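You operate a simulated robot arm through the tools that you are given. There is no shell and no other tool.

You run a simulated robot arm. Do the job below in one go: nothing can be reset, and whatever is moved stays where it is left.

## Task
Swap the silver footed post on the yellow square for the black one.
Fine: stand the old one in the STANDS bin; set the new one down about 3 cm short of the two pins and slide it up to them; leave the clamp closed on it. Set down upright: what you pick out.
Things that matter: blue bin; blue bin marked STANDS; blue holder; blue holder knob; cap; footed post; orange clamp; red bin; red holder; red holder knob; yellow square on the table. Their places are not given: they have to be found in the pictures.

The check looks at the end state, three seconds after you hand in, the way a careful person would. Anything else that was tipped, shoved, dropped, spilled or broken makes it a failure.

## Robot
A 7-joint arm with a two-finger gripper, fixed in place. Base frame: the origin is at the foot of the arm, x ahead of it, y to its left, z up; the work surface is at about z = 91. Units: cm, degrees, N and s.
With the tool pointing down near the work surface it reaches from about 32 to 76 cm from the base axis. Its first joint turns from -143.0 to 143.0 degrees. Payload 2.45 kg.
Tool frame: the origin (TCP) lies between the finger pads and is the grasp point; the fingertips stand 2.6 cm ahead of it; z points along the fingers, y is the line along which they close. The gripper opens to 9.6 cm. The gripper's body begins 6.9 cm behind the TCP.
Orientation is told as [roll, pitch, yaw] about the base's x, y, z axes, in that order, counted from this pose: with the fingers straight down and closing along the base's y, the tool's x points along the base's -x, its y along +y and its z along -z.

## Interface
- The arm moves only by the tool drive_tool. Its arguments are lists of equal length, an entry for each row: "rot": the turn, a rotation vector about the tool's x, y, z in units of 45 degrees (1.0 is 45 degrees), a list of three; "linear": the shift along the tool's x, y, z in units of 500 mm (1.0 is 500 mm), a list of three; "grip": the gripper command, from -1 (fully open) to 1 (shut), values between in proportion. In form: {"rot": [[ax, ay, az], ...], "linear": [[x, y, z], ...], "grip": [grip, ...]}. A call has 1 to 20 rows; each row is the pose to reach, as a shift and turn from the pose commanded when the call began, along the tool's axes at that moment. A call with a number of a shift or a turn outside -1 to 1 is refused whole. Each row takes 0.2 s and may step no farther than 5 cm and 8.6 degrees from the row before; otherwise, or with a gripper value out of range, the whole call is refused. Where a pose cannot be reached the arm comes as near as it can. A force on the tool above 40 N (or 10 N above the force at the start of the call, whichever is more), or a blocked arm, ends the call early, and 0.2 s more pass. The fingers move at their own pace and stop on an object; they squeeze with about 33 N. The grip force told is the motor's: it shows also when the fingers shut on nothing. Time passes only in rows, and 0.2 s behind the last, so rows that repeat a pose let the fingers close. The reply holds the time, the measured pose of the TCP, the force on the tool along the base axes, the opening and the grip force, in the units named above and with some noise, with the torque about the TCP (base axes, N m) and any sound that the robot's microphone picked up.
- Cameras (640 x 400 px; columns grow to the right, rows downward): "scene" is fixed at [40.11, 50.53, 162.21]; the picture's right is [-0.87, -0.49, 0.00], its down [-0.39, 0.69, -0.61] and it looks along [0.30, -0.53, -0.80] (base axes); focal length 339 px, centre (320, 200). "wrist" rides on the gripper at [8.2, 0.3, -9.8] in the tool frame; the picture's right is [-0.04, 1.00, 0.00], its down [-0.73, -0.03, -0.68] and it looks along [-0.68, -0.03, 0.73] (tool axes); focal length 256 px, centre (320, 200).
- get_image(camera): a new picture of that camera. The clock stands still meanwhile.
- lift_body(by): slides the trunk up (or, below 0, down) by that many cm; the arm rides with it, the base frame stays. It gives what a move gives, with no picture.
- measure_at(camera, pixels): for up to 12 pixels [column, row] of the newest picture of that camera ("zoom" is the newest enlarged one), the place [x, y, z] in the base frame of the surface seen there, good to about 0.2 cm, but the place of the scene camera against the robot may be out by one fixed shift of up to 1.8 cm in any direction. The clock stands still meanwhile.
- enlarge(camera, box): a new picture of the part [left, top, right, bottom] of that camera's present view, enlarged. The clock stands still meanwhile.
- finish_job(): hands the job in; it is judged then, once.

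Unless the task says otherwise, let go and move clear before handing in.

The tools are called after ">>>" by a JSON object that holds its "op" and its "data". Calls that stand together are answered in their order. drive_tool: Moves the arm, as the interface text tells. Its arguments: {"type":"object","properties":{"rot":{"type":"array","items":{"type":"array","items":{"type":"number"}}},"linear":{"type":"array","items":{"type":"array","items":{"type":"number"}}},"grip":{"type":"array","items":{"type":"number"}}},"required":["rot","linear","grip"]} The other tools are called the same way: lift_body (by) slides the trunk up or down; get_image (camera) takes a picture; measure_at (camera, pixels) gives the place of the surface under pixels of a picture; enlarge (camera, box) takes an enlarged picture of a part of a camera's view; finish_job () hands the job in.

At the start:

```text
time_s: 0.0
tool_pos: [40.46, -0.72, 126.13]
tool_rot: [-0.1, 0.0, 0.0]
ft_force: [-0.3, -0.5, 0.4]
wrist_torque: [0.01, 0.02, -0.04]
width: 9.62
grip_force: 0.0
trunk travel left (down, up): [-57.5, 6.5]
```

scene: 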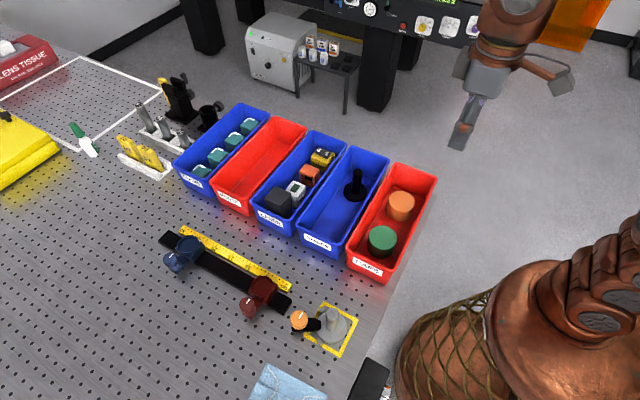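
wrist: 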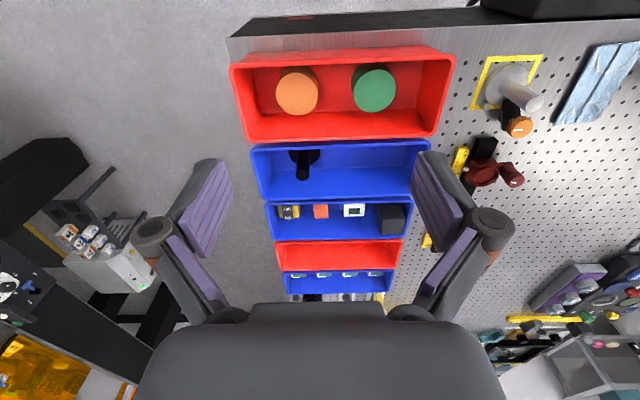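

The scene picture shows the yellow square around (330,328) with the silver post and the orange clamp at (300,320), and a black footed post in a blue bin at (355,185). I'll enlarge these areas to see details.

>>> {"op": "enlarge", "data": {"camera": "scene", "box": [260, 280, 380, 370]}}

>>> {"op": "enlarge", "data": {"camera": "scene", "box": [160, 90, 440, 290]}}

>>> {"op": "enlarge", "data": {"camera": "wrist", "box": [220, 20, 640, 300]}}

>>> {"op": "enlarge", "data": {"camera": "scene", "box": [120, 60, 260, 190]}}

```text
4.44 times, centred on (320, 325) of scene
```

zoom: 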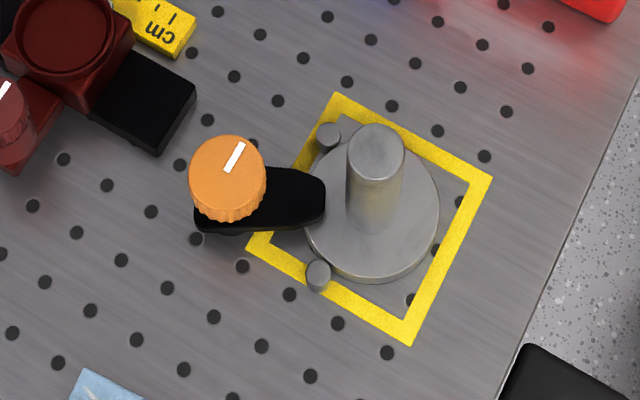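

```text
2.00 times, centred on (300, 190) of scene
```

zoom: 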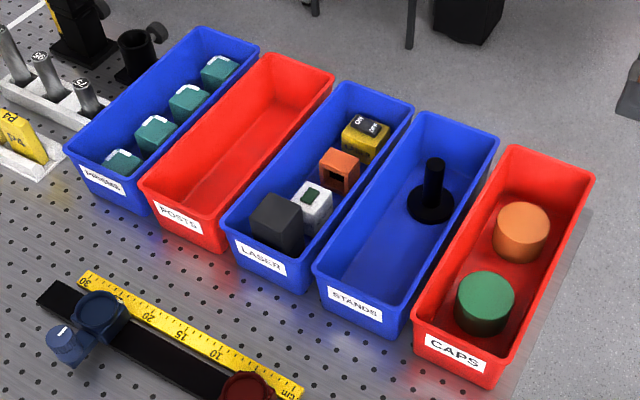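

```text
1.43 times, centred on (430, 160) of wrist
```

zoom: 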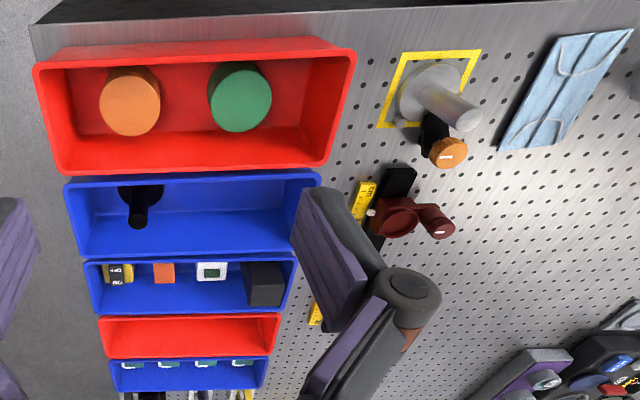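

```text
3.08 times, centred on (190, 125) of scene
```

zoom: 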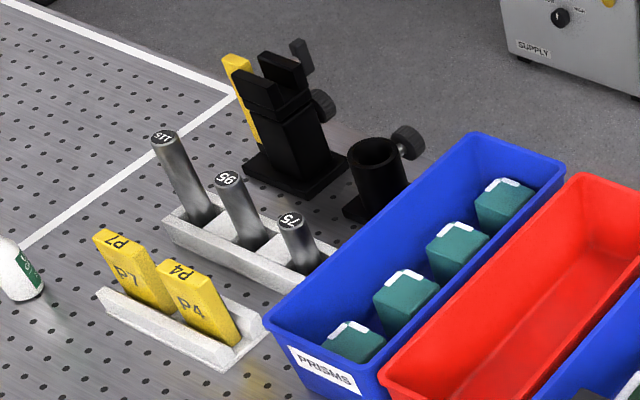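

The zooms show the clamp: orange knob at zoom (228,185), black arm pointing toward the post's foot, two pins at (327,137) and (318,275). I'll measure these points in both cameras to calibrate the fixed scene shift.

>>> {"op": "measure_at", "data": {"camera": "scene", "pixels": [[331, 314], [330, 328], [345, 330], [302, 321], [318, 324], [321.5, 305.5], [319.5, 331.5], [322.5, 301], [351.5, 315.5], [336.5, 343.5], [308, 331], [355, 173]]}}

>>> {"op": "measure_at", "data": {"camera": "wrist", "pixels": [[489, 59], [541, 57], [473, 107], [534, 102], [519, 127], [510, 108], [495, 85], [485, 104], [302, 172], [310, 157], [297, 90], [375, 87]]}}

```text
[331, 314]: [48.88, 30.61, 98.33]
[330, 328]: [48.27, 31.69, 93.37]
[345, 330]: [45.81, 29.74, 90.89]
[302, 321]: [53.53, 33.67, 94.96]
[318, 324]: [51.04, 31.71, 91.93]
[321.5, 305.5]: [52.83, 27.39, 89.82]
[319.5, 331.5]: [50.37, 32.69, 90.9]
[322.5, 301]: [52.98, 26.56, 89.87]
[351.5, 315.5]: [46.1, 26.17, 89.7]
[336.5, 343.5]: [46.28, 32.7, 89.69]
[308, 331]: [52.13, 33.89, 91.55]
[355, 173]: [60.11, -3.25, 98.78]
```

```text
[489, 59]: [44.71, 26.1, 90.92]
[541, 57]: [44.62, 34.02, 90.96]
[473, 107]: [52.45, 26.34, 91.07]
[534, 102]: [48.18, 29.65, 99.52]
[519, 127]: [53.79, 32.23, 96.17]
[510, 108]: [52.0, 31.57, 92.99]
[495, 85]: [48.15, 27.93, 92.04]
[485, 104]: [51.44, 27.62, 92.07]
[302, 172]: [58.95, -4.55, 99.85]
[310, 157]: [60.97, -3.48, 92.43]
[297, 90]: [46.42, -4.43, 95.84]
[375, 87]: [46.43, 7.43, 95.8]
```

The scene readings sit about 1.2 cm lower than the wrist ones (scene shift), so I'll trust the wrist camera. I'll move the arm over toward the yellow square, staying high, to get a closer wrist view of the clamp.

>>> {"op": "drive_tool", "data": {"rot": [[0, 0, 0], [0, 0, 0], [0, 0, 0], [0, 0, 0], [0, 0, 0], [0, 0, 0], [0, 0, 0], [0, 0, 0], [0, 0, 0], [0, 0, 0]], "linear": [[0.0187, 0.0768, 0.0353], [0.0373, 0.1536, 0.0707], [0.056, 0.2304, 0.106], [0.0746, 0.3072, 0.1413], [0.0933, 0.384, 0.1766], [0.1119, 0.4608, 0.212], [0.1306, 0.5376, 0.2473], [0.1492, 0.6144, 0.2826], [0.1492, 0.6144, 0.2826], [0.1492, 0.6144, 0.2826]], "grip": [-1, -1, -1, -1, -1, -1, -1, -1, -1, -1]}}

>>> {"op": "get_image", "data": {"camera": "wrist"}}

>>> {"op": "get_image", "data": {"camera": "scene"}}

```text
time_s: 2.2
tool_pos: [33.02, 30.04, 111.91]
tool_rot: [0.0, 0.0, 0.1]
ft_force: [-0.2, 0.6, -0.5]
wrist_torque: [-0.02, -0.01, 0.02]
width: 9.58
grip_force: 0.0
trunk travel left (down, up): [-57.5, 6.5]
```

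```text
taken
```

wrist: 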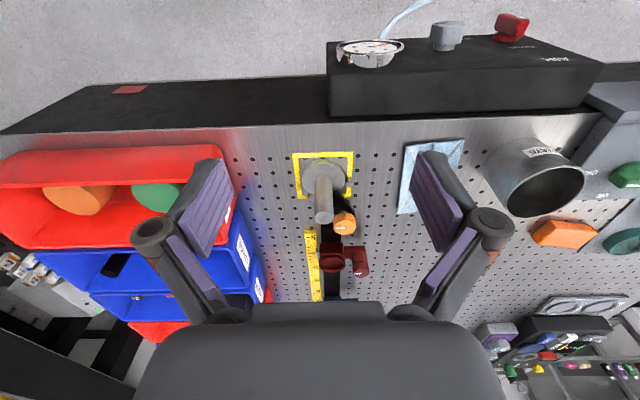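

```text
taken
```

scene: 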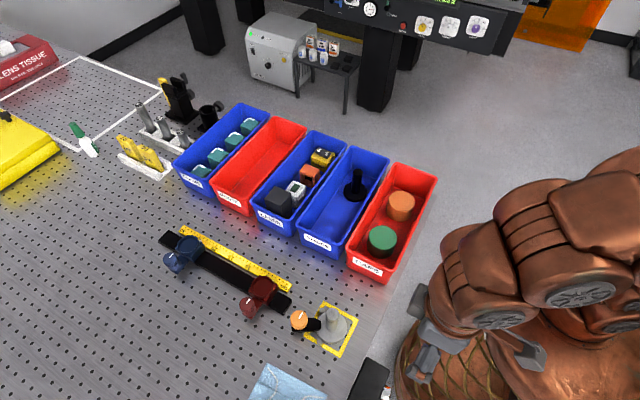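

The wrist view now shows the post at (323,190) and the orange knob at (345,224). I'll enlarge that part for detail and measure the key points.

>>> {"op": "enlarge", "data": {"camera": "wrist", "box": [270, 140, 390, 240]}}

>>> {"op": "enlarge", "data": {"camera": "scene", "box": [280, 290, 370, 360]}}

```text
4.00 times, centred on (330, 190) of wrist
```

zoom: 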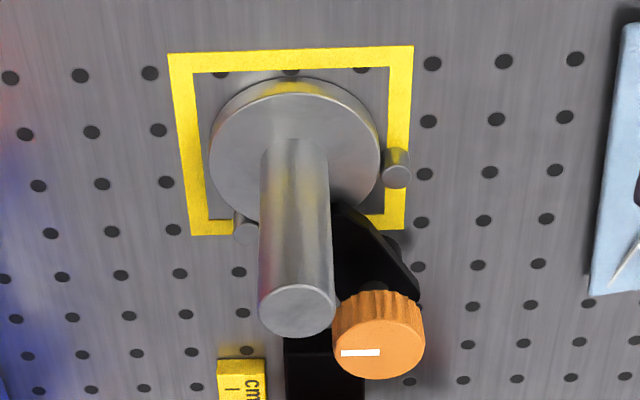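

```text
5.71 times, centred on (325, 325) of scene
```

zoom: 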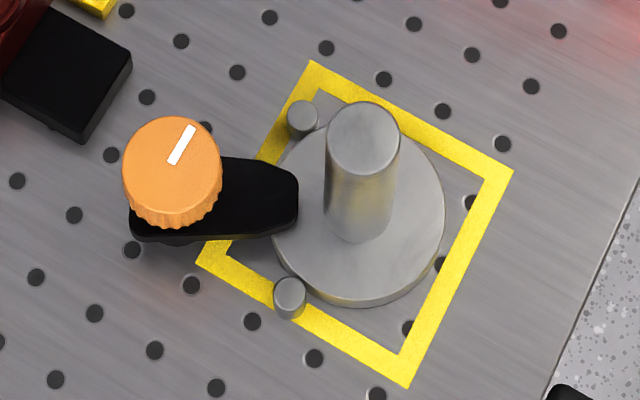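

The scene zoom shows the clamp arm lying on the foot's rim between the two pins, so the post comes in toward the pins from the robot's side. I'll measure pins, arm, knob and post on this zoom.

>>> {"op": "measure_at", "data": {"camera": "zoom", "pixels": [[303, 110], [289, 288], [363, 138], [172, 158], [240, 195], [290, 195], [150, 225], [310, 61], [512, 171], [406, 387], [196, 264], [390, 280]]}}

>>> {"op": "enlarge", "data": {"camera": "wrist", "box": [270, 140, 390, 240]}}

```text
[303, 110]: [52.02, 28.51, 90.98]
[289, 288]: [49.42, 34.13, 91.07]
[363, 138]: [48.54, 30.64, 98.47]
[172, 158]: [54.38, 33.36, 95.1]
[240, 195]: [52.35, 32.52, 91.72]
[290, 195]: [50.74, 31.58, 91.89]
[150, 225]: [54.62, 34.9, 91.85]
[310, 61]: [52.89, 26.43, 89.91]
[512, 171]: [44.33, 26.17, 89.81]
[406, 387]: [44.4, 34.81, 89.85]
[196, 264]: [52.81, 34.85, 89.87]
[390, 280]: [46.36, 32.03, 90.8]
```

```text
4.00 times, centred on (330, 190) of wrist
```

zoom: 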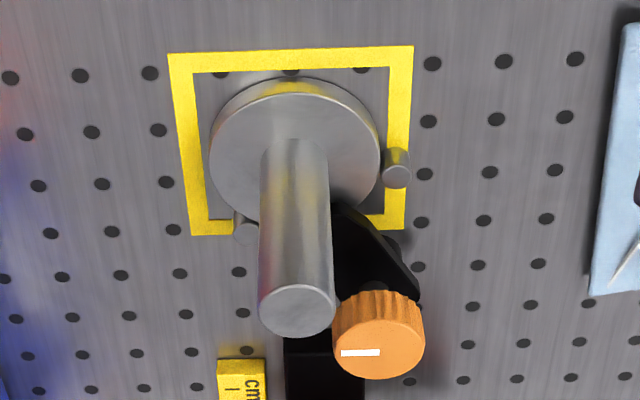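

>>> {"op": "measure_at", "data": {"camera": "zoom", "pixels": [[168, 54], [413, 46], [404, 230], [191, 234], [399, 177], [242, 234], [297, 308], [379, 350], [295, 190], [375, 240], [395, 270], [240, 130]]}}

```text
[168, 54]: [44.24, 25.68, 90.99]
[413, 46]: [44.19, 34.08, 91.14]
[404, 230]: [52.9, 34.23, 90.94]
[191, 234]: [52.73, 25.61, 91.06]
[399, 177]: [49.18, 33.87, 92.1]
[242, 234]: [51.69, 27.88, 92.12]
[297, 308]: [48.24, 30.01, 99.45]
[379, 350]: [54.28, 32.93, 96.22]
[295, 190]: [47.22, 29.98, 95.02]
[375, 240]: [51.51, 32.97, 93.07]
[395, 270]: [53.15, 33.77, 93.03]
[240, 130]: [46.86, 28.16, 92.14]
```

Wrist and scene agree after adding a scene correction of about (-0.1,-0.66,+1.17): post at (48.4,30.0), pins at about (51.8,27.9) and (49.25,33.6), knob at (54.3,32.8). I'll zoom strongly on the clamp for open/close marks.

>>> {"op": "enlarge", "data": {"camera": "wrist", "box": [325, 185, 365, 240]}}

>>> {"op": "enlarge", "data": {"camera": "scene", "box": [285, 302, 330, 338]}}

>>> {"op": "enlarge", "data": {"camera": "scene", "box": [150, 220, 300, 320]}}

>>> {"op": "enlarge", "data": {"camera": "scene", "box": [295, 140, 400, 270]}}

```text
7.27 times, centred on (345, 212) of wrist
```

zoom: 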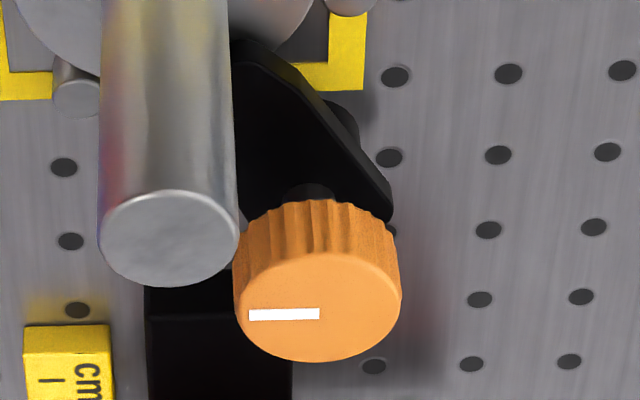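

```text
11.11 times, centred on (308, 320) of scene
```

zoom: 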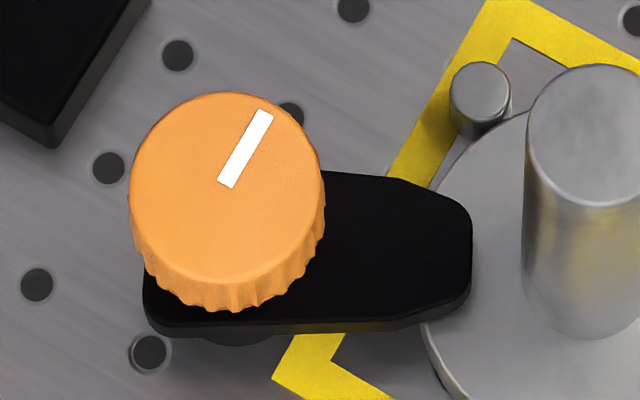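

```text
4.00 times, centred on (225, 270) of scene
```

zoom: 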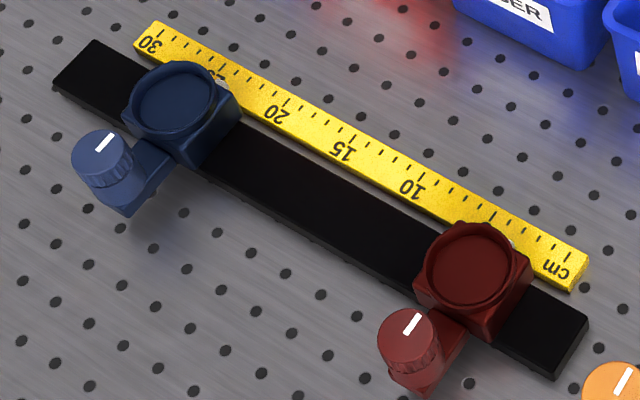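

```text
3.08 times, centred on (348, 205) of scene
```

zoom: 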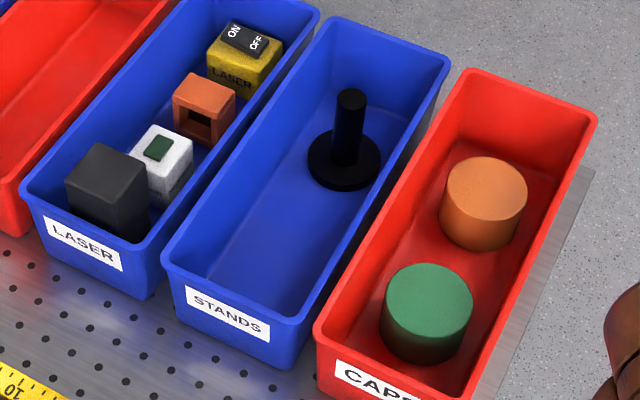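

The STANDS bin holds the only black footed post; knobs all carry a white mark. I'll measure the neighbours (rail end, red holder, red knob, ruler) and the bins so I can plan clear paths.

>>> {"op": "get_image", "data": {"camera": "scene"}}

>>> {"op": "measure_at", "data": {"camera": "scene", "pixels": [[289, 297], [278, 312], [258, 283], [248, 306], [284, 289], [300, 240], [342, 258], [388, 158], [346, 147], [348, 270], [382, 283], [436, 178]]}}

>>> {"op": "measure_at", "data": {"camera": "scene", "pixels": [[357, 170], [353, 190], [325, 225], [335, 210], [345, 240], [310, 232], [382, 240], [401, 205], [255, 310], [263, 296], [366, 195], [343, 190]]}}

```text
taken
```

scene: 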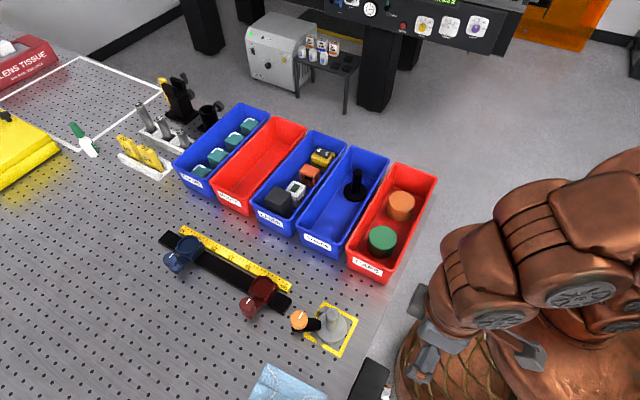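

```text
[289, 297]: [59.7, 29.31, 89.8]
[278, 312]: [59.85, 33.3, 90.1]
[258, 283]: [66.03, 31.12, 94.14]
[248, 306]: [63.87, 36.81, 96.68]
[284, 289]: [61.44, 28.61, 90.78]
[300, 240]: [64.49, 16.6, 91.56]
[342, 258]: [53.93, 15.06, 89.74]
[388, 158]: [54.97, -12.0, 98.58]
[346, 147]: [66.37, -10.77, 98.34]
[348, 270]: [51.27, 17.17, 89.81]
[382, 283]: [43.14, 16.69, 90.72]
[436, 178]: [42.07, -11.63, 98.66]
```

```text
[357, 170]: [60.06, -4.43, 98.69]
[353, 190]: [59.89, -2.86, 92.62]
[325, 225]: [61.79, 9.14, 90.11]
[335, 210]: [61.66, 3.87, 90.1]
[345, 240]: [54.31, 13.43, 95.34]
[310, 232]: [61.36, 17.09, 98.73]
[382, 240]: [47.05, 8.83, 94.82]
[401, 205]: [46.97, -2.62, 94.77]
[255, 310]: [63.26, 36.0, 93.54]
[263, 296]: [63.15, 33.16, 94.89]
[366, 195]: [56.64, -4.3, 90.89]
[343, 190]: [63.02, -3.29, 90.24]
```

Bins: STANDS spans about x 54.8–66, y -12–16 with floor at ~91.3 and the black post at about (60,-5). I'll measure the knob's flank and the table edge in a fresh wrist zoom before gripping the knob.

>>> {"op": "enlarge", "data": {"camera": "wrist", "box": [325, 185, 365, 240]}}

>>> {"op": "measure_at", "data": {"camera": "zoom", "pixels": [[318, 300], [318, 255], [318, 235], [318, 210], [305, 192], [240, 290], [398, 290], [318, 355], [350, 200], [300, 150], [250, 314], [318, 314]]}}

>>> {"op": "measure_at", "data": {"camera": "wrist", "pixels": [[320, 125], [320, 135], [260, 132], [380, 128], [320, 145], [323, 162], [303, 180], [322, 160], [344, 180]]}}

```text
7.27 times, centred on (345, 212) of wrist
```

zoom: 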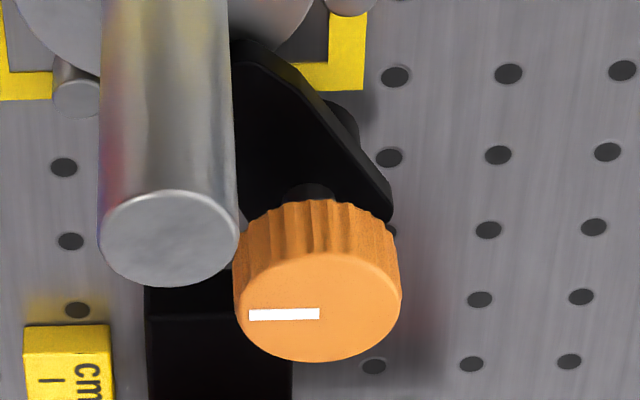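

```text
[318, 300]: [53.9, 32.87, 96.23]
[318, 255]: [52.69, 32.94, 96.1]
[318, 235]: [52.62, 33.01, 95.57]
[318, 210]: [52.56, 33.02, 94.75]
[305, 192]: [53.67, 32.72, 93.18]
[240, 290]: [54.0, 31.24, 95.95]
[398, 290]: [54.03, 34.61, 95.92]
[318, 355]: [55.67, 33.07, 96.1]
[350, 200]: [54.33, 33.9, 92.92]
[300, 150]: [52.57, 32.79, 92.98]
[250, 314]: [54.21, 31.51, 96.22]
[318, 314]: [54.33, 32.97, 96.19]
```

```text
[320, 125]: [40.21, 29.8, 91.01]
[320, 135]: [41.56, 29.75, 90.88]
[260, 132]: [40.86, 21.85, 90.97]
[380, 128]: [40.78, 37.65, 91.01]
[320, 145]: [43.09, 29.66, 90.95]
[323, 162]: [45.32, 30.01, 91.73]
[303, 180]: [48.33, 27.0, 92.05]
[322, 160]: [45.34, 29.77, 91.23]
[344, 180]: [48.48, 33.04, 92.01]
```

The knob is centred at about (54.15,32.93), radius 1.65, spanning z≈94.5–96.2, with the arm top at 93.0. I'll move above the knob at z≈104 with the fingers part open (5.5 cm), then check.

>>> {"op": "drive_tool", "data": {"rot": [[0, 0, 0], [0, 0, 0], [0, 0, 0], [0, 0, 0], [0, 0, 0], [0, 0, 0], [0, 0, 0]], "linear": [[-0.085, 0.0116, 0], [-0.169, 0.0231, 0], [-0.254, 0.0347, 0], [-0.338, 0.0462, 0.02], [-0.4226, 0.0578, 0.08], [-0.4226, 0.0578, 0.15], [-0.4226, 0.0578, 0.15]], "grip": [-0.15, -0.15, -0.15, -0.15, -0.15, -0.15, -0.15]}}

>>> {"op": "get_image", "data": {"camera": "wrist"}}

>>> {"op": "get_image", "data": {"camera": "scene"}}

```text
refused: row 5 steps farther than a row can; nothing moved
```

```text
taken
```

wrist: 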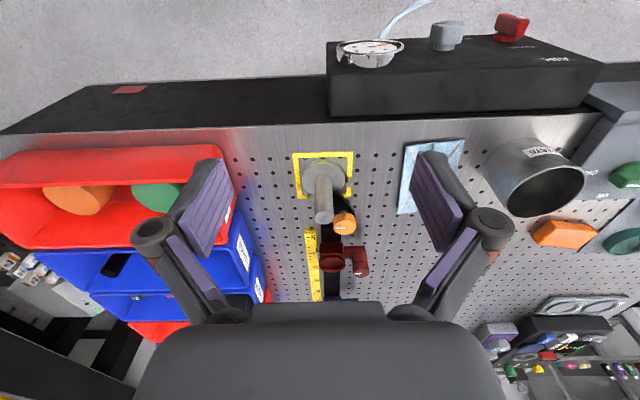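

```text
taken
```

scene: 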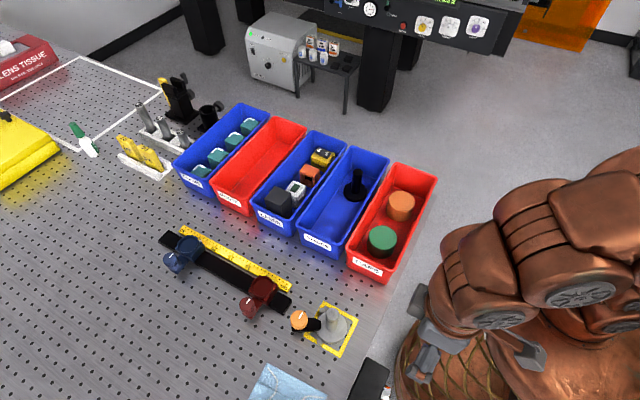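

The call was refused because one step was too long and nothing moved. I'll repeat it with smaller steps.

>>> {"op": "drive_tool", "data": {"rot": [[0, 0, 0], [0, 0, 0], [0, 0, 0], [0, 0, 0], [0, 0, 0], [0, 0, 0], [0, 0, 0], [0, 0, 0], [0, 0, 0]], "linear": [[-0.085, 0.0116, 0], [-0.169, 0.0231, 0], [-0.254, 0.0347, 0], [-0.338, 0.0462, 0], [-0.4226, 0.0578, 0], [-0.4226, 0.0578, 0.05], [-0.4226, 0.0578, 0.1], [-0.4226, 0.0578, 0.15], [-0.4226, 0.0578, 0.15]], "grip": [-0.15, -0.15, -0.15, -0.15, -0.15, -0.15, -0.15, -0.15, -0.15]}}

>>> {"op": "get_image", "data": {"camera": "wrist"}}

>>> {"op": "enlarge", "data": {"camera": "scene", "box": [240, 260, 380, 350]}}

```text
time_s: 4.2
tool_pos: [54.27, 33.08, 104.47]
tool_rot: [-0.1, 0.1, 0.1]
ft_force: [-0.8, 0.0, 0.0]
wrist_torque: [0.0, 0.03, 0.03]
width: 5.53
grip_force: 0.0
trunk travel left (down, up): [-57.5, 6.5]
```

```text
taken
```

wrist: 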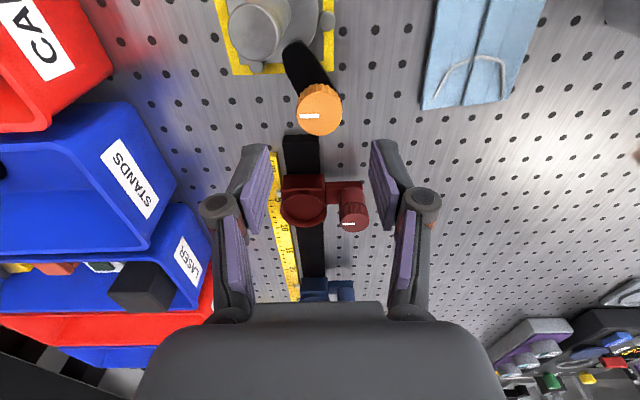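

```text
4.44 times, centred on (310, 305) of scene
```

zoom: 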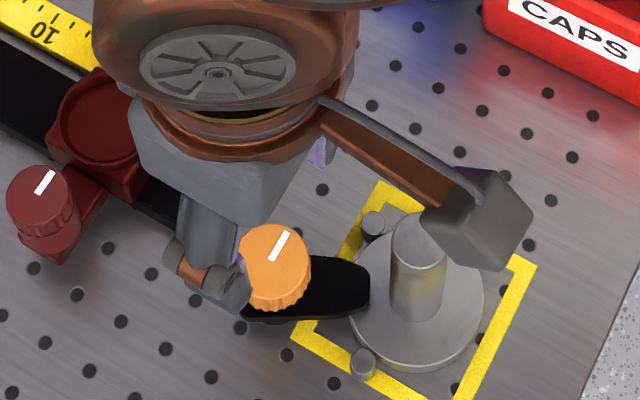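

The wrist shows the knob at (320,110). I'll measure it more exactly from here before descending.

>>> {"op": "enlarge", "data": {"camera": "wrist", "box": [220, 0, 380, 150]}}

>>> {"op": "measure_at", "data": {"camera": "wrist", "pixels": [[320, 117], [298, 112], [342, 110], [321, 134], [320, 100], [319, 90], [309, 117], [300, 75], [290, 50], [325, 16], [249, 66], [262, 20]]}}

```text
2.67 times, centred on (300, 75) of wrist
```

zoom: 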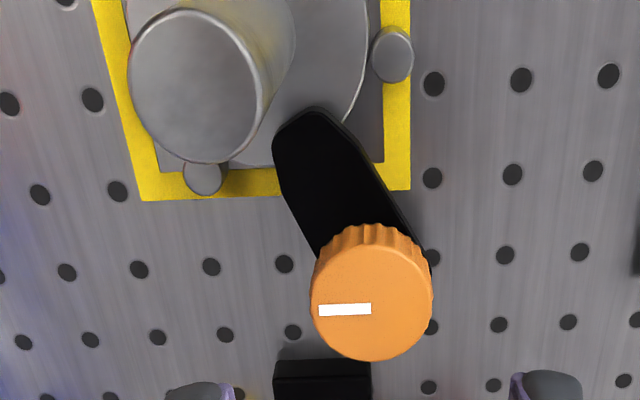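

```text
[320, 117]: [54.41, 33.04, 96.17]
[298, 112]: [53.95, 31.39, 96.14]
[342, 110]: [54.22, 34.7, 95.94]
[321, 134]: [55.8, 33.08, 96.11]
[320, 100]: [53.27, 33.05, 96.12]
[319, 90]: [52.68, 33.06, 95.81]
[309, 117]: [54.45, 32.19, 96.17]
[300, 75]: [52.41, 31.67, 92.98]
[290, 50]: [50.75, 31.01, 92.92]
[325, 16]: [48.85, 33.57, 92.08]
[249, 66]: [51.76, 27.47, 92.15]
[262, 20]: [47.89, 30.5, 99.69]
```

The knob's centre is at (54.25,33.04) and the TCP is at (54.27,33.08), so it is aligned. I'll descend to z≈96.3 (tips at 93.7, above the arm's 93.0).

>>> {"op": "drive_tool", "data": {"rot": [[0, 0, 0], [0, 0, 0], [0, 0, 0], [0, 0, 0], [0, 0, 0]], "linear": [[0, 0, 0.05], [0, 0, 0.1], [0, 0, 0.14], [0, 0, 0.163], [0, 0, 0.163]], "grip": [-0.15, -0.15, -0.15, -0.15, -0.15]}}

>>> {"op": "enlarge", "data": {"camera": "scene", "box": [240, 260, 380, 350]}}

>>> {"op": "get_image", "data": {"camera": "wrist"}}

```text
time_s: 5.4
tool_pos: [54.13, 32.98, 96.31]
tool_rot: [0.0, 0.0, 0.0]
ft_force: [0.5, 0.2, 1.0]
wrist_torque: [0.0, -0.02, 0.02]
width: 5.52
grip_force: 0.1
trunk travel left (down, up): [-57.5, 6.5]
```

```text
4.44 times, centred on (310, 305) of scene
```

zoom: 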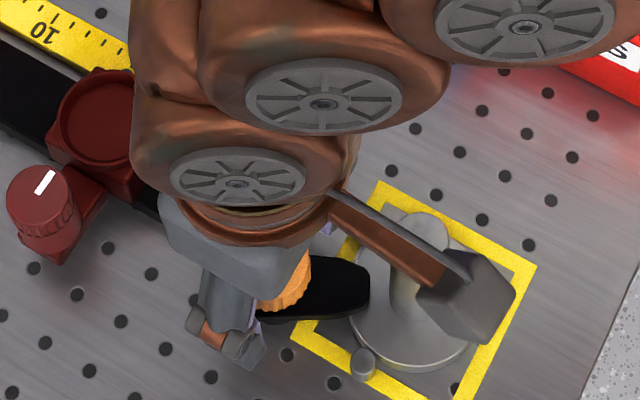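

```text
taken
```

wrist: 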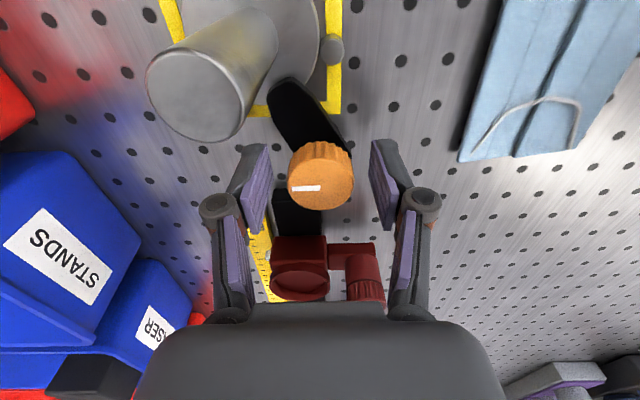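

The knob sits between the pads at (320,180). I'll close the fingers on it.

>>> {"op": "drive_tool", "data": {"rot": [[0, 0, 0], [0, 0, 0], [0, 0, 0], [0, 0, 0]], "linear": [[0, 0, 0], [0, 0, 0], [0, 0, 0], [0, 0, 0]], "grip": [0.1, 0.4, 1, 1]}}

>>> {"op": "get_image", "data": {"camera": "wrist"}}

```text
time_s: 6.4
tool_pos: [54.16, 33.01, 96.32]
tool_rot: [0.0, 0.1, 0.0]
ft_force: [-0.5, 1.7, -0.5]
wrist_torque: [0.09, -0.03, -0.01]
width: 3.27
grip_force: 44.9
trunk travel left (down, up): [-57.5, 6.5]
```

```text
taken
```

wrist: 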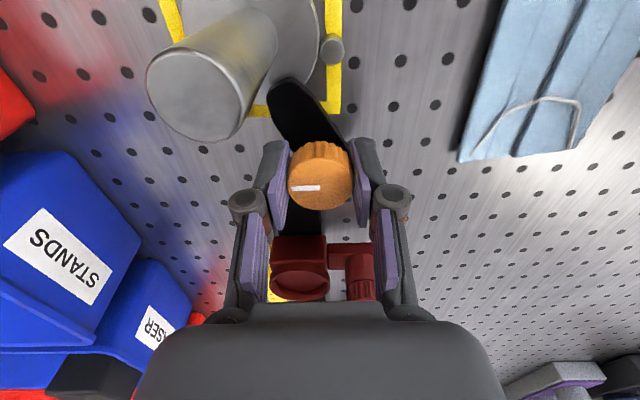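

The knob is held (opening 3.27 cm). I'll try a small loosening turn of about 23° counter-clockwise seen from above (negative about tool z) and watch torque and the arm.

>>> {"op": "drive_tool", "data": {"rot": [[0, 0, -0.17], [0, 0, -0.34], [0, 0, -0.51], [0, 0, -0.51]], "linear": [[0, 0, 0], [0, 0, 0], [0, 0, 0], [0, 0, 0]], "grip": [1, 1, 1, 1]}}

>>> {"op": "get_image", "data": {"camera": "wrist"}}

>>> {"op": "enlarge", "data": {"camera": "scene", "box": [240, 260, 380, 350]}}

```text
time_s: 7.4
tool_pos: [54.13, 32.96, 96.4]
tool_rot: [-0.1, 0.0, 23.0]
ft_force: [-2.0, -4.6, 0.0]
wrist_torque: [-0.03, 0.06, 0.0]
width: 3.3
grip_force: 45.2
trunk travel left (down, up): [-57.5, 6.5]
```

```text
taken
```

wrist: 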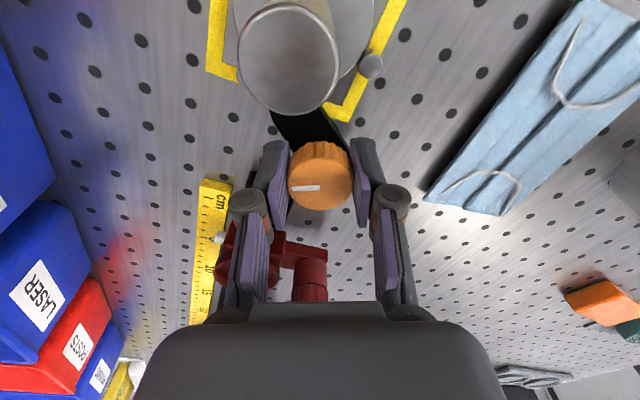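

```text
4.44 times, centred on (310, 305) of scene
```

zoom: 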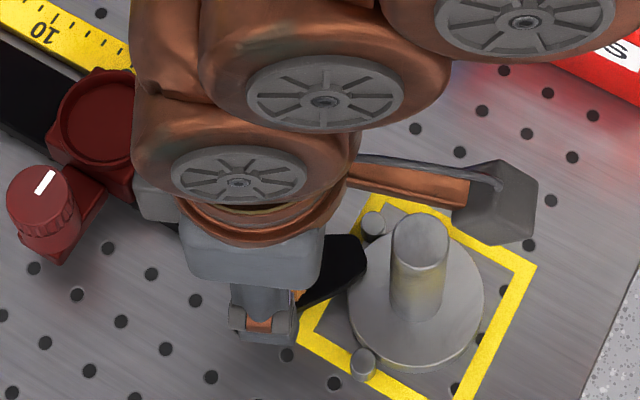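

The arm swings together with the knob and clears the pins; torque is small. I'll keep turning another 45°.

>>> {"op": "drive_tool", "data": {"rot": [[0, 0, -0.17], [0, 0, -0.34], [0, 0, -0.51], [0, 0, -0.68], [0, 0, -0.84], [0, 0, -1.0], [0, 0, -1.0]], "linear": [[0, 0, 0], [0, 0, 0], [0, 0, 0], [0, 0, 0], [0, 0, 0], [0, 0, 0], [0, 0, 0]], "grip": [1, 1, 1, 1, 1, 1, 1]}}

>>> {"op": "get_image", "data": {"camera": "wrist"}}

>>> {"op": "enlarge", "data": {"camera": "scene", "box": [240, 260, 380, 350]}}

```text
time_s: 9.0
tool_pos: [54.21, 32.85, 96.29]
tool_rot: [0.0, -0.1, 68.1]
ft_force: [6.5, -18.2, -4.2]
wrist_torque: [-0.33, -0.16, -0.01]
width: 3.32
grip_force: 45.2
trunk travel left (down, up): [-57.5, 6.5]
```

```text
taken
```

wrist: 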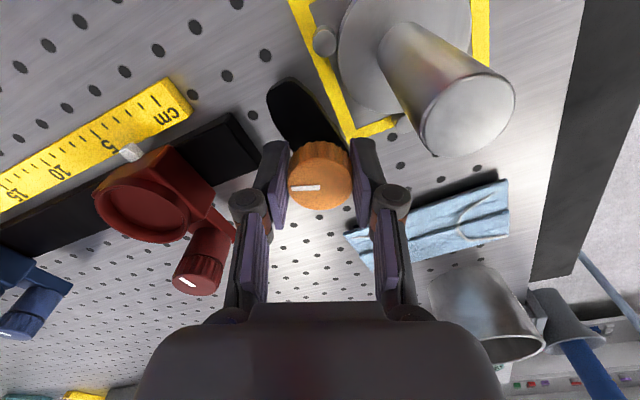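

```text
4.44 times, centred on (310, 305) of scene
```

zoom: 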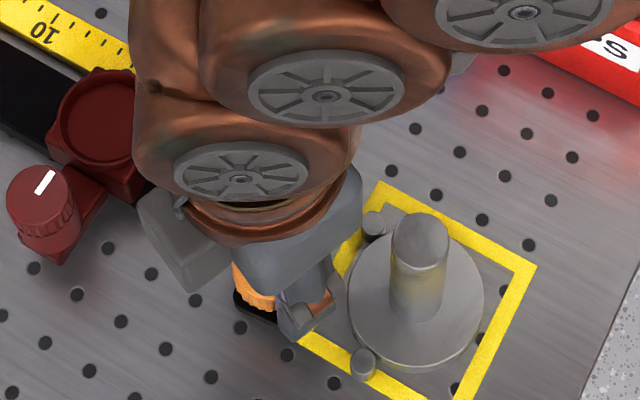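

The arm now points along -y, clear of the foot, but there's an 18 N side force from slight eccentricity. I'll shift about 1.5 mm toward -y to relieve it while turning the last ~22°.

>>> {"op": "drive_tool", "data": {"rot": [[0, 0, 0], [0, 0, -0.16], [0, 0, -0.32], [0, 0, -0.48], [0, 0, -0.48]], "linear": [[0.0026, -0.001, 0], [0.0026, -0.001, 0], [0.0026, -0.001, 0], [0.0026, -0.001, 0], [0.0026, -0.001, 0]], "grip": [1, 1, 1, 1, 1]}}

>>> {"op": "get_image", "data": {"camera": "wrist"}}

```text
time_s: 10.2
tool_pos: [54.3, 32.78, 96.24]
tool_rot: [0.0, 0.1, 89.7]
ft_force: [14.0, -6.5, -6.7]
wrist_torque: [0.69, -0.25, 0.0]
width: 3.29
grip_force: 44.6
trunk travel left (down, up): [-57.5, 6.5]
```

```text
taken
```

wrist: 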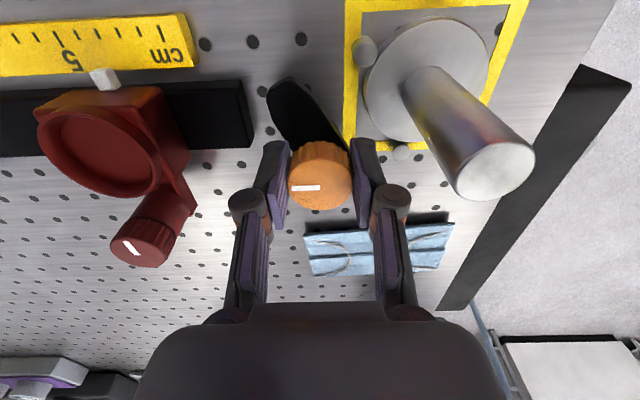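

The mark has turned a quarter turn and the arm points away from the post. I'll open the fingers just to 4.8 cm (staying clear of the post) and rise straight up.

>>> {"op": "drive_tool", "data": {"rot": [[0, 0, 0], [0, 0, 0], [0, 0, 0], [0, 0, 0], [0, 0, 0], [0, 0, 0], [0, 0, 0], [0, 0, 0]], "linear": [[0, 0, 0], [0, 0, 0], [0, 0, 0], [0, 0, -0.03], [0, 0, -0.1], [0, 0, -0.18], [0, 0, -0.26], [0, 0, -0.26]], "grip": [0, 0, 0, 0, 0, 0, 0, 0]}}

>>> {"op": "get_image", "data": {"camera": "wrist"}}

>>> {"op": "enlarge", "data": {"camera": "scene", "box": [240, 260, 380, 350]}}

```text
time_s: 12.0
tool_pos: [54.05, 32.85, 109.31]
tool_rot: [0.0, 0.1, 89.7]
ft_force: [0.3, 0.3, -0.1]
wrist_torque: [0.01, -0.03, -0.02]
width: 4.8
grip_force: 0.2
trunk travel left (down, up): [-57.5, 6.5]
```

```text
taken
```

wrist: 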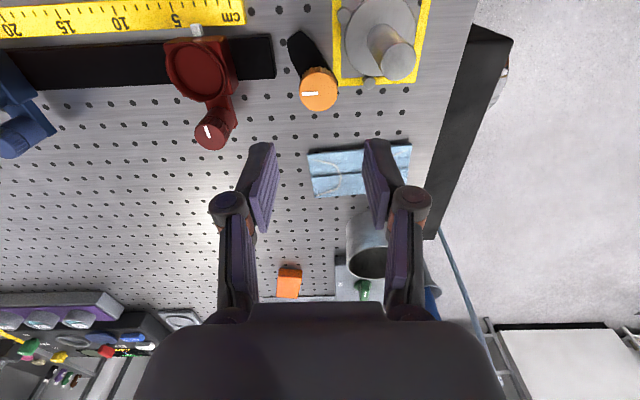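

```text
4.44 times, centred on (310, 305) of scene
```

zoom: 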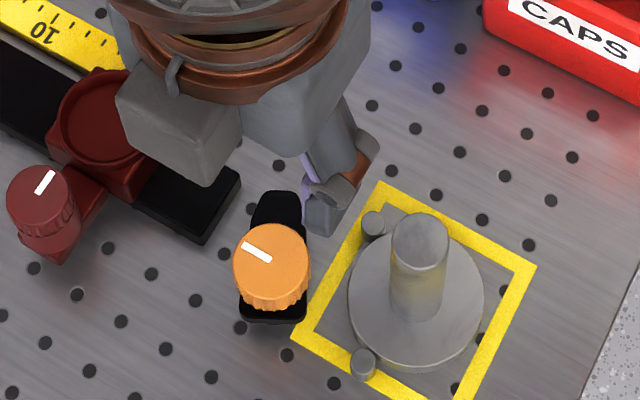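

The clamp arm is fully off the foot now (scene zoom: arm at (275,210), foot free). Next I'll measure the silver post precisely from this wrist view.

>>> {"op": "enlarge", "data": {"camera": "wrist", "box": [280, 0, 440, 120]}}

```text
3.33 times, centred on (360, 60) of wrist
```

zoom: 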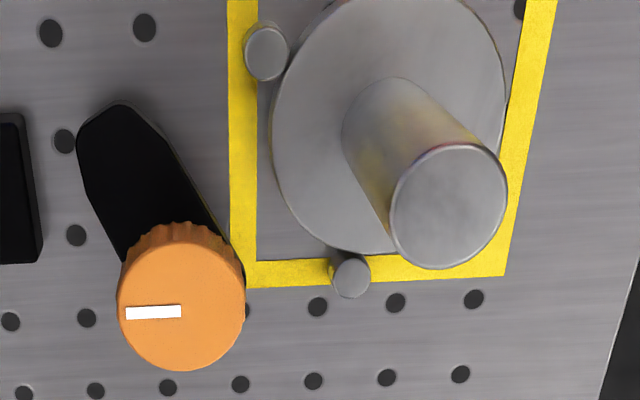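

>>> {"op": "measure_at", "data": {"camera": "zoom", "pixels": [[448, 207], [397, 200], [503, 205], [448, 262], [448, 150], [266, 53], [352, 280], [275, 150], [500, 110], [380, 245], [180, 310], [110, 110]]}}

>>> {"op": "measure_at", "data": {"camera": "zoom", "pixels": [[410, 172], [410, 245], [490, 245], [490, 170], [254, 60], [279, 60], [268, 75], [340, 278], [364, 282], [352, 295], [122, 290], [242, 290]]}}

```text
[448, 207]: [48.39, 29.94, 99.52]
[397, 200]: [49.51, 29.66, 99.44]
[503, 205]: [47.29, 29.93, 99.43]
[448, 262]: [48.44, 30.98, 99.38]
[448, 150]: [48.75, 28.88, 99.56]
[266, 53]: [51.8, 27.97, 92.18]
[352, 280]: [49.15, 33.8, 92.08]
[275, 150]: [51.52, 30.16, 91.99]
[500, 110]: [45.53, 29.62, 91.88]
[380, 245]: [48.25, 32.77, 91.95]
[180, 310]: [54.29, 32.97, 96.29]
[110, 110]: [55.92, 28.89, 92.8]
```

```text
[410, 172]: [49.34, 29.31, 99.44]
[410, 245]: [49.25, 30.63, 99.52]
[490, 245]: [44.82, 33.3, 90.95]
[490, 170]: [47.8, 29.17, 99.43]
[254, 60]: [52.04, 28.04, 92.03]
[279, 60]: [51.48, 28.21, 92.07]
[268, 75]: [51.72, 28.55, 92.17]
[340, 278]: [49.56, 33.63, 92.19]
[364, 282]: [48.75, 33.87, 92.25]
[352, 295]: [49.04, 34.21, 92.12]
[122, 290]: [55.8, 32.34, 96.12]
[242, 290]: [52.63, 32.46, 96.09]
```

Post centre is at (48.45,29.93), diameter 2.2, top z 99.5; pins at (51.8,28.0) and (49.2,33.75). Before picking it up I'll turn the wrist back and view the STANDS bin from above to pick the set-down spot.

>>> {"op": "drive_tool", "data": {"rot": [[0, 0, 0.17], [0, 0, 0.34], [0, 0, 0.51], [0, 0, 0.68], [0, 0, 0.84], [0, 0, 1.0]], "linear": [[0.043, 0.013, -0.02], [0.087, 0.027, -0.04], [0.13, 0.04, -0.06], [0.173, 0.053, -0.08], [0.217, 0.067, -0.1], [0.26, 0.08, -0.12]], "grip": [0, 0, 0, 0, 0, 0]}}

>>> {"op": "drive_tool", "data": {"rot": [[0, 0, 0.17], [0, 0, 0.34], [0, 0, 0.51], [0, 0, 0.68], [0, 0, 0.84], [0, 0, 0.99], [0, 0, 0.99]], "linear": [[0.04, -0.016, 0], [0.08, -0.033, 0], [0.12, -0.05, 0], [0.16, -0.066, 0], [0.2, -0.083, 0], [0.24, -0.099, 0], [0.24, -0.099, 0]], "grip": [0, 0, 0, 0, 0, 0, 0]}}

>>> {"op": "get_image", "data": {"camera": "wrist"}}

```text
time_s: 13.4
tool_pos: [50.14, 19.83, 115.23]
tool_rot: [-0.1, -0.1, 44.4]
ft_force: [0.0, 0.5, -0.9]
wrist_torque: [0.03, 0.0, -0.03]
width: 4.81
grip_force: 0.1
trunk travel left (down, up): [-57.5, 6.5]
```

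```text
time_s: 15.0
tool_pos: [45.0, 7.83, 115.41]
tool_rot: [-0.1, 0.0, -0.1]
ft_force: [0.2, 0.5, -0.2]
wrist_torque: [-0.02, -0.01, -0.02]
width: 4.79
grip_force: 0.1
trunk travel left (down, up): [-57.5, 6.5]
```

```text
taken
```

wrist: 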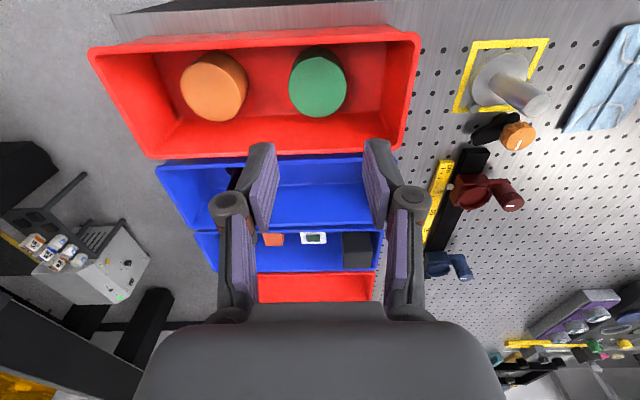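

The STANDS bin lies at rows 157–229 here. I'll measure its rims and floor at several pixels.

>>> {"op": "enlarge", "data": {"camera": "wrist", "box": [150, 145, 400, 275]}}

>>> {"op": "measure_at", "data": {"camera": "wrist", "pixels": [[320, 155], [320, 159], [320, 165], [320, 180], [320, 186], [320, 190], [320, 205], [320, 218], [320, 223], [320, 227], [320, 230], [320, 234]]}}

>>> {"op": "measure_at", "data": {"camera": "wrist", "pixels": [[165, 168], [210, 230], [300, 205], [340, 205], [355, 205], [235, 172], [232, 180], [195, 195], [380, 240], [290, 195], [290, 220], [345, 220]]}}

```text
2.56 times, centred on (275, 210) of wrist
```

zoom: 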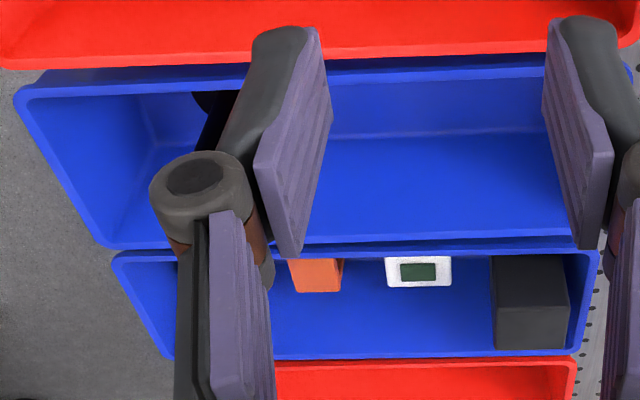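

```text
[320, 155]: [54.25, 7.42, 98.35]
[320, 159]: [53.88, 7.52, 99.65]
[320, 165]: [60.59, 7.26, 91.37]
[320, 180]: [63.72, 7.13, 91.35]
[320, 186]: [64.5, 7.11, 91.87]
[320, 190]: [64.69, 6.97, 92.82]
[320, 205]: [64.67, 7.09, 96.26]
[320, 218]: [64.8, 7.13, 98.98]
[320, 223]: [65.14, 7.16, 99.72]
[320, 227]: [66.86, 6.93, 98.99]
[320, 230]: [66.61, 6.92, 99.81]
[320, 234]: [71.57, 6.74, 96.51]
```

```text
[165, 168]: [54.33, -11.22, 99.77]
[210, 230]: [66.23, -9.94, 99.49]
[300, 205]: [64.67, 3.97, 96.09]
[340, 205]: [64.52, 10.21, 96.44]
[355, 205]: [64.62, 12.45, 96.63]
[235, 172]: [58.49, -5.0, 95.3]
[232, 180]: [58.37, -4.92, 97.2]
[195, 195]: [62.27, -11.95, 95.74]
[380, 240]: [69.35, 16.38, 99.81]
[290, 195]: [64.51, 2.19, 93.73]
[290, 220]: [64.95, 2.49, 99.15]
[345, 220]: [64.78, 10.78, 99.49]
```

The bin's interior runs x≈55.3–64.5 (floor z 91.35), so the silver post will go to about (59.9,7.5), far from the black one at y≈-5. Now I'll move above the silver post.

>>> {"op": "drive_tool", "data": {"rot": [[0, 0, 0], [0, 0, 0], [0, 0, 0], [0, 0, 0], [0, 0, 0], [0, 0, 0]], "linear": [[-0.0138, 0.0884, 0.018], [-0.0276, 0.1768, 0.036], [-0.0414, 0.2652, 0.054], [-0.0552, 0.3536, 0.072], [-0.069, 0.442, 0.09], [-0.069, 0.442, 0.09]], "grip": [-0.15, -0.15, -0.15, -0.15, -0.15, -0.15]}}

>>> {"op": "get_image", "data": {"camera": "wrist"}}

>>> {"op": "enlarge", "data": {"camera": "scene", "box": [240, 260, 380, 350]}}

```text
time_s: 16.4
tool_pos: [48.44, 30.17, 110.82]
tool_rot: [0.0, -0.1, 0.1]
ft_force: [-0.3, 0.3, 0.0]
wrist_torque: [-0.03, -0.02, 0.02]
width: 5.54
grip_force: 0.0
trunk travel left (down, up): [-57.5, 6.5]
```

```text
taken
```

wrist: 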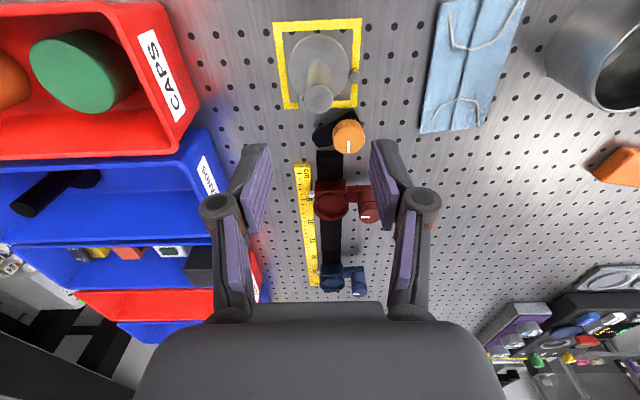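

```text
4.44 times, centred on (310, 305) of scene
```

zoom: 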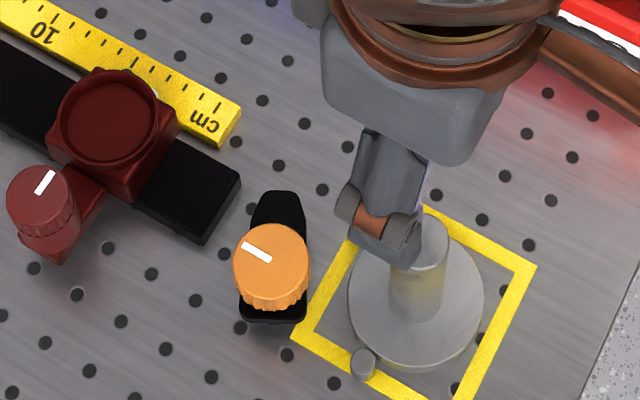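

I'm over the post (TCP 48.44,30.17). I'll check the post-top measurement once more from here, then descend.

>>> {"op": "measure_at", "data": {"camera": "wrist", "pixels": [[319, 98], [306, 98], [332, 98], [319, 88], [319, 109]]}}

>>> {"op": "drive_tool", "data": {"rot": [[0, 0, 0], [0, 0, 0], [0, 0, 0], [0, 0, 0], [0, 0, 0]], "linear": [[0, -0.003, 0.05], [0, -0.003, 0.1], [0, -0.003, 0.14], [0, -0.003, 0.17], [0, -0.003, 0.17]], "grip": [-0.15, -0.15, -0.15, -0.15, -0.15]}}

>>> {"op": "get_image", "data": {"camera": "wrist"}}

```text
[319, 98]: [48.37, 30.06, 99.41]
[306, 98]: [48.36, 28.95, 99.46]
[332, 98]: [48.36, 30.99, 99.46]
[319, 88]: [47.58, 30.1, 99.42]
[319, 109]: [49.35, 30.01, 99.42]
```

```text
time_s: 17.6
tool_pos: [48.51, 29.8, 102.46]
tool_rot: [0.0, 0.0, 0.0]
ft_force: [0.3, 0.5, 0.3]
wrist_torque: [-0.02, 0.0, 0.0]
width: 5.51
grip_force: 0.1
trunk travel left (down, up): [-57.5, 6.5]
```

```text
taken
```

wrist: 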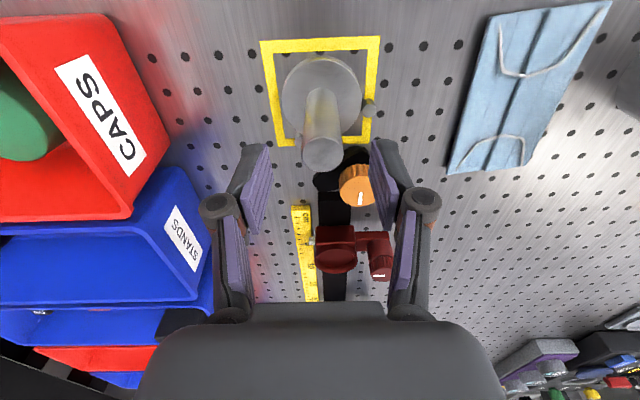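

The post is centred between the fingers. I'll descend to z≈97 and close on it.

>>> {"op": "drive_tool", "data": {"rot": [[0, 0, 0], [0, 0, 0], [0, 0, 0], [0, 0, 0], [0, 0, 0], [0, 0, 0], [0, 0, 0], [0, 0, 0]], "linear": [[0, 0.001, 0.05], [0, 0.001, 0.09], [0, 0.001, 0.109], [0, 0.001, 0.109], [0, 0.001, 0.109], [0, 0.001, 0.109], [0, 0.001, 0.109], [0, 0.001, 0.109]], "grip": [-0.15, -0.15, -0.15, 0.1, 0.3, 1, 1, 1]}}

>>> {"op": "get_image", "data": {"camera": "wrist"}}

```text
time_s: 19.4
tool_pos: [48.54, 29.93, 96.83]
tool_rot: [0.0, 0.0, 0.0]
ft_force: [0.4, 0.5, -1.1]
wrist_torque: [-0.03, -0.08, 0.01]
width: 2.45
grip_force: 32.9
trunk travel left (down, up): [-57.5, 6.5]
```

```text
taken
```

wrist: 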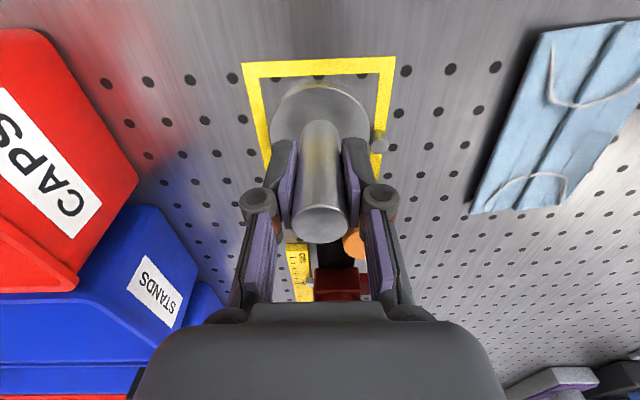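

The post is gripped (2.45 cm wide). I'll lift it slowly 2 cm to feel the weight, then up to z≈109.

>>> {"op": "drive_tool", "data": {"rot": [[0, 0, 0], [0, 0, 0], [0, 0, 0], [0, 0, 0]], "linear": [[0, 0, -0.01], [0, 0, -0.025], [0, 0, -0.04], [0, 0, -0.04]], "grip": [1, 1, 1, 1]}}

>>> {"op": "drive_tool", "data": {"rot": [[0, 0, 0], [0, 0, 0], [0, 0, 0], [0, 0, 0], [0, 0, 0], [0, 0, 0]], "linear": [[0, 0, -0.04], [0, 0, -0.08], [0, 0, -0.12], [0, 0, -0.16], [0, 0, -0.2], [0, 0, -0.2]], "grip": [1, 1, 1, 1, 1, 1]}}

>>> {"op": "get_image", "data": {"camera": "wrist"}}

>>> {"op": "get_image", "data": {"camera": "scene"}}

```text
time_s: 20.4
tool_pos: [48.39, 29.8, 98.85]
tool_rot: [0.0, 0.0, -0.1]
ft_force: [0.2, -0.3, -2.5]
wrist_torque: [0.02, 0.02, -0.04]
width: 2.43
grip_force: 32.7
trunk travel left (down, up): [-57.5, 6.5]
```

```text
time_s: 21.8
tool_pos: [48.33, 29.91, 108.99]
tool_rot: [0.0, -0.1, 0.0]
ft_force: [0.4, -0.7, -1.8]
wrist_torque: [0.02, -0.04, -0.01]
width: 2.43
grip_force: 32.2
trunk travel left (down, up): [-57.5, 6.5]
```

```text
taken
```

wrist: 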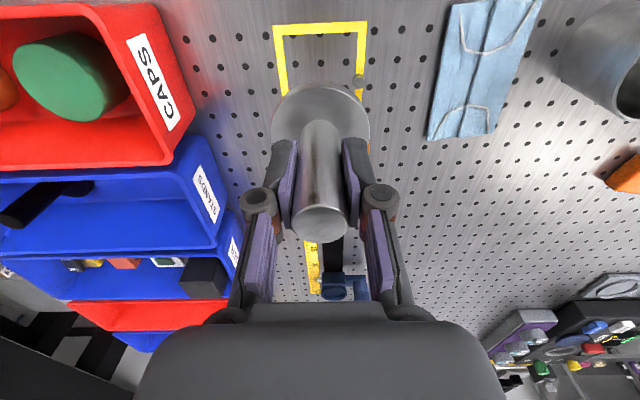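

```text
taken
```

scene: 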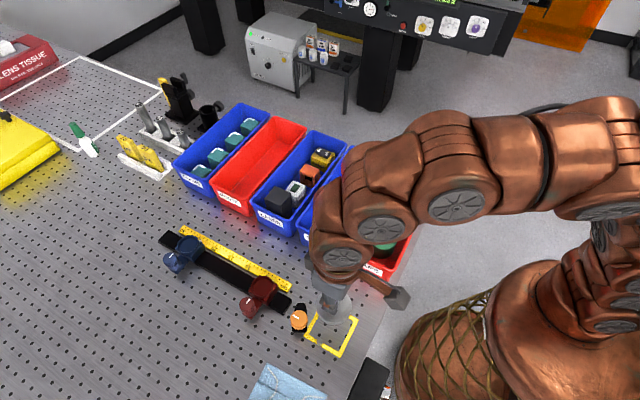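

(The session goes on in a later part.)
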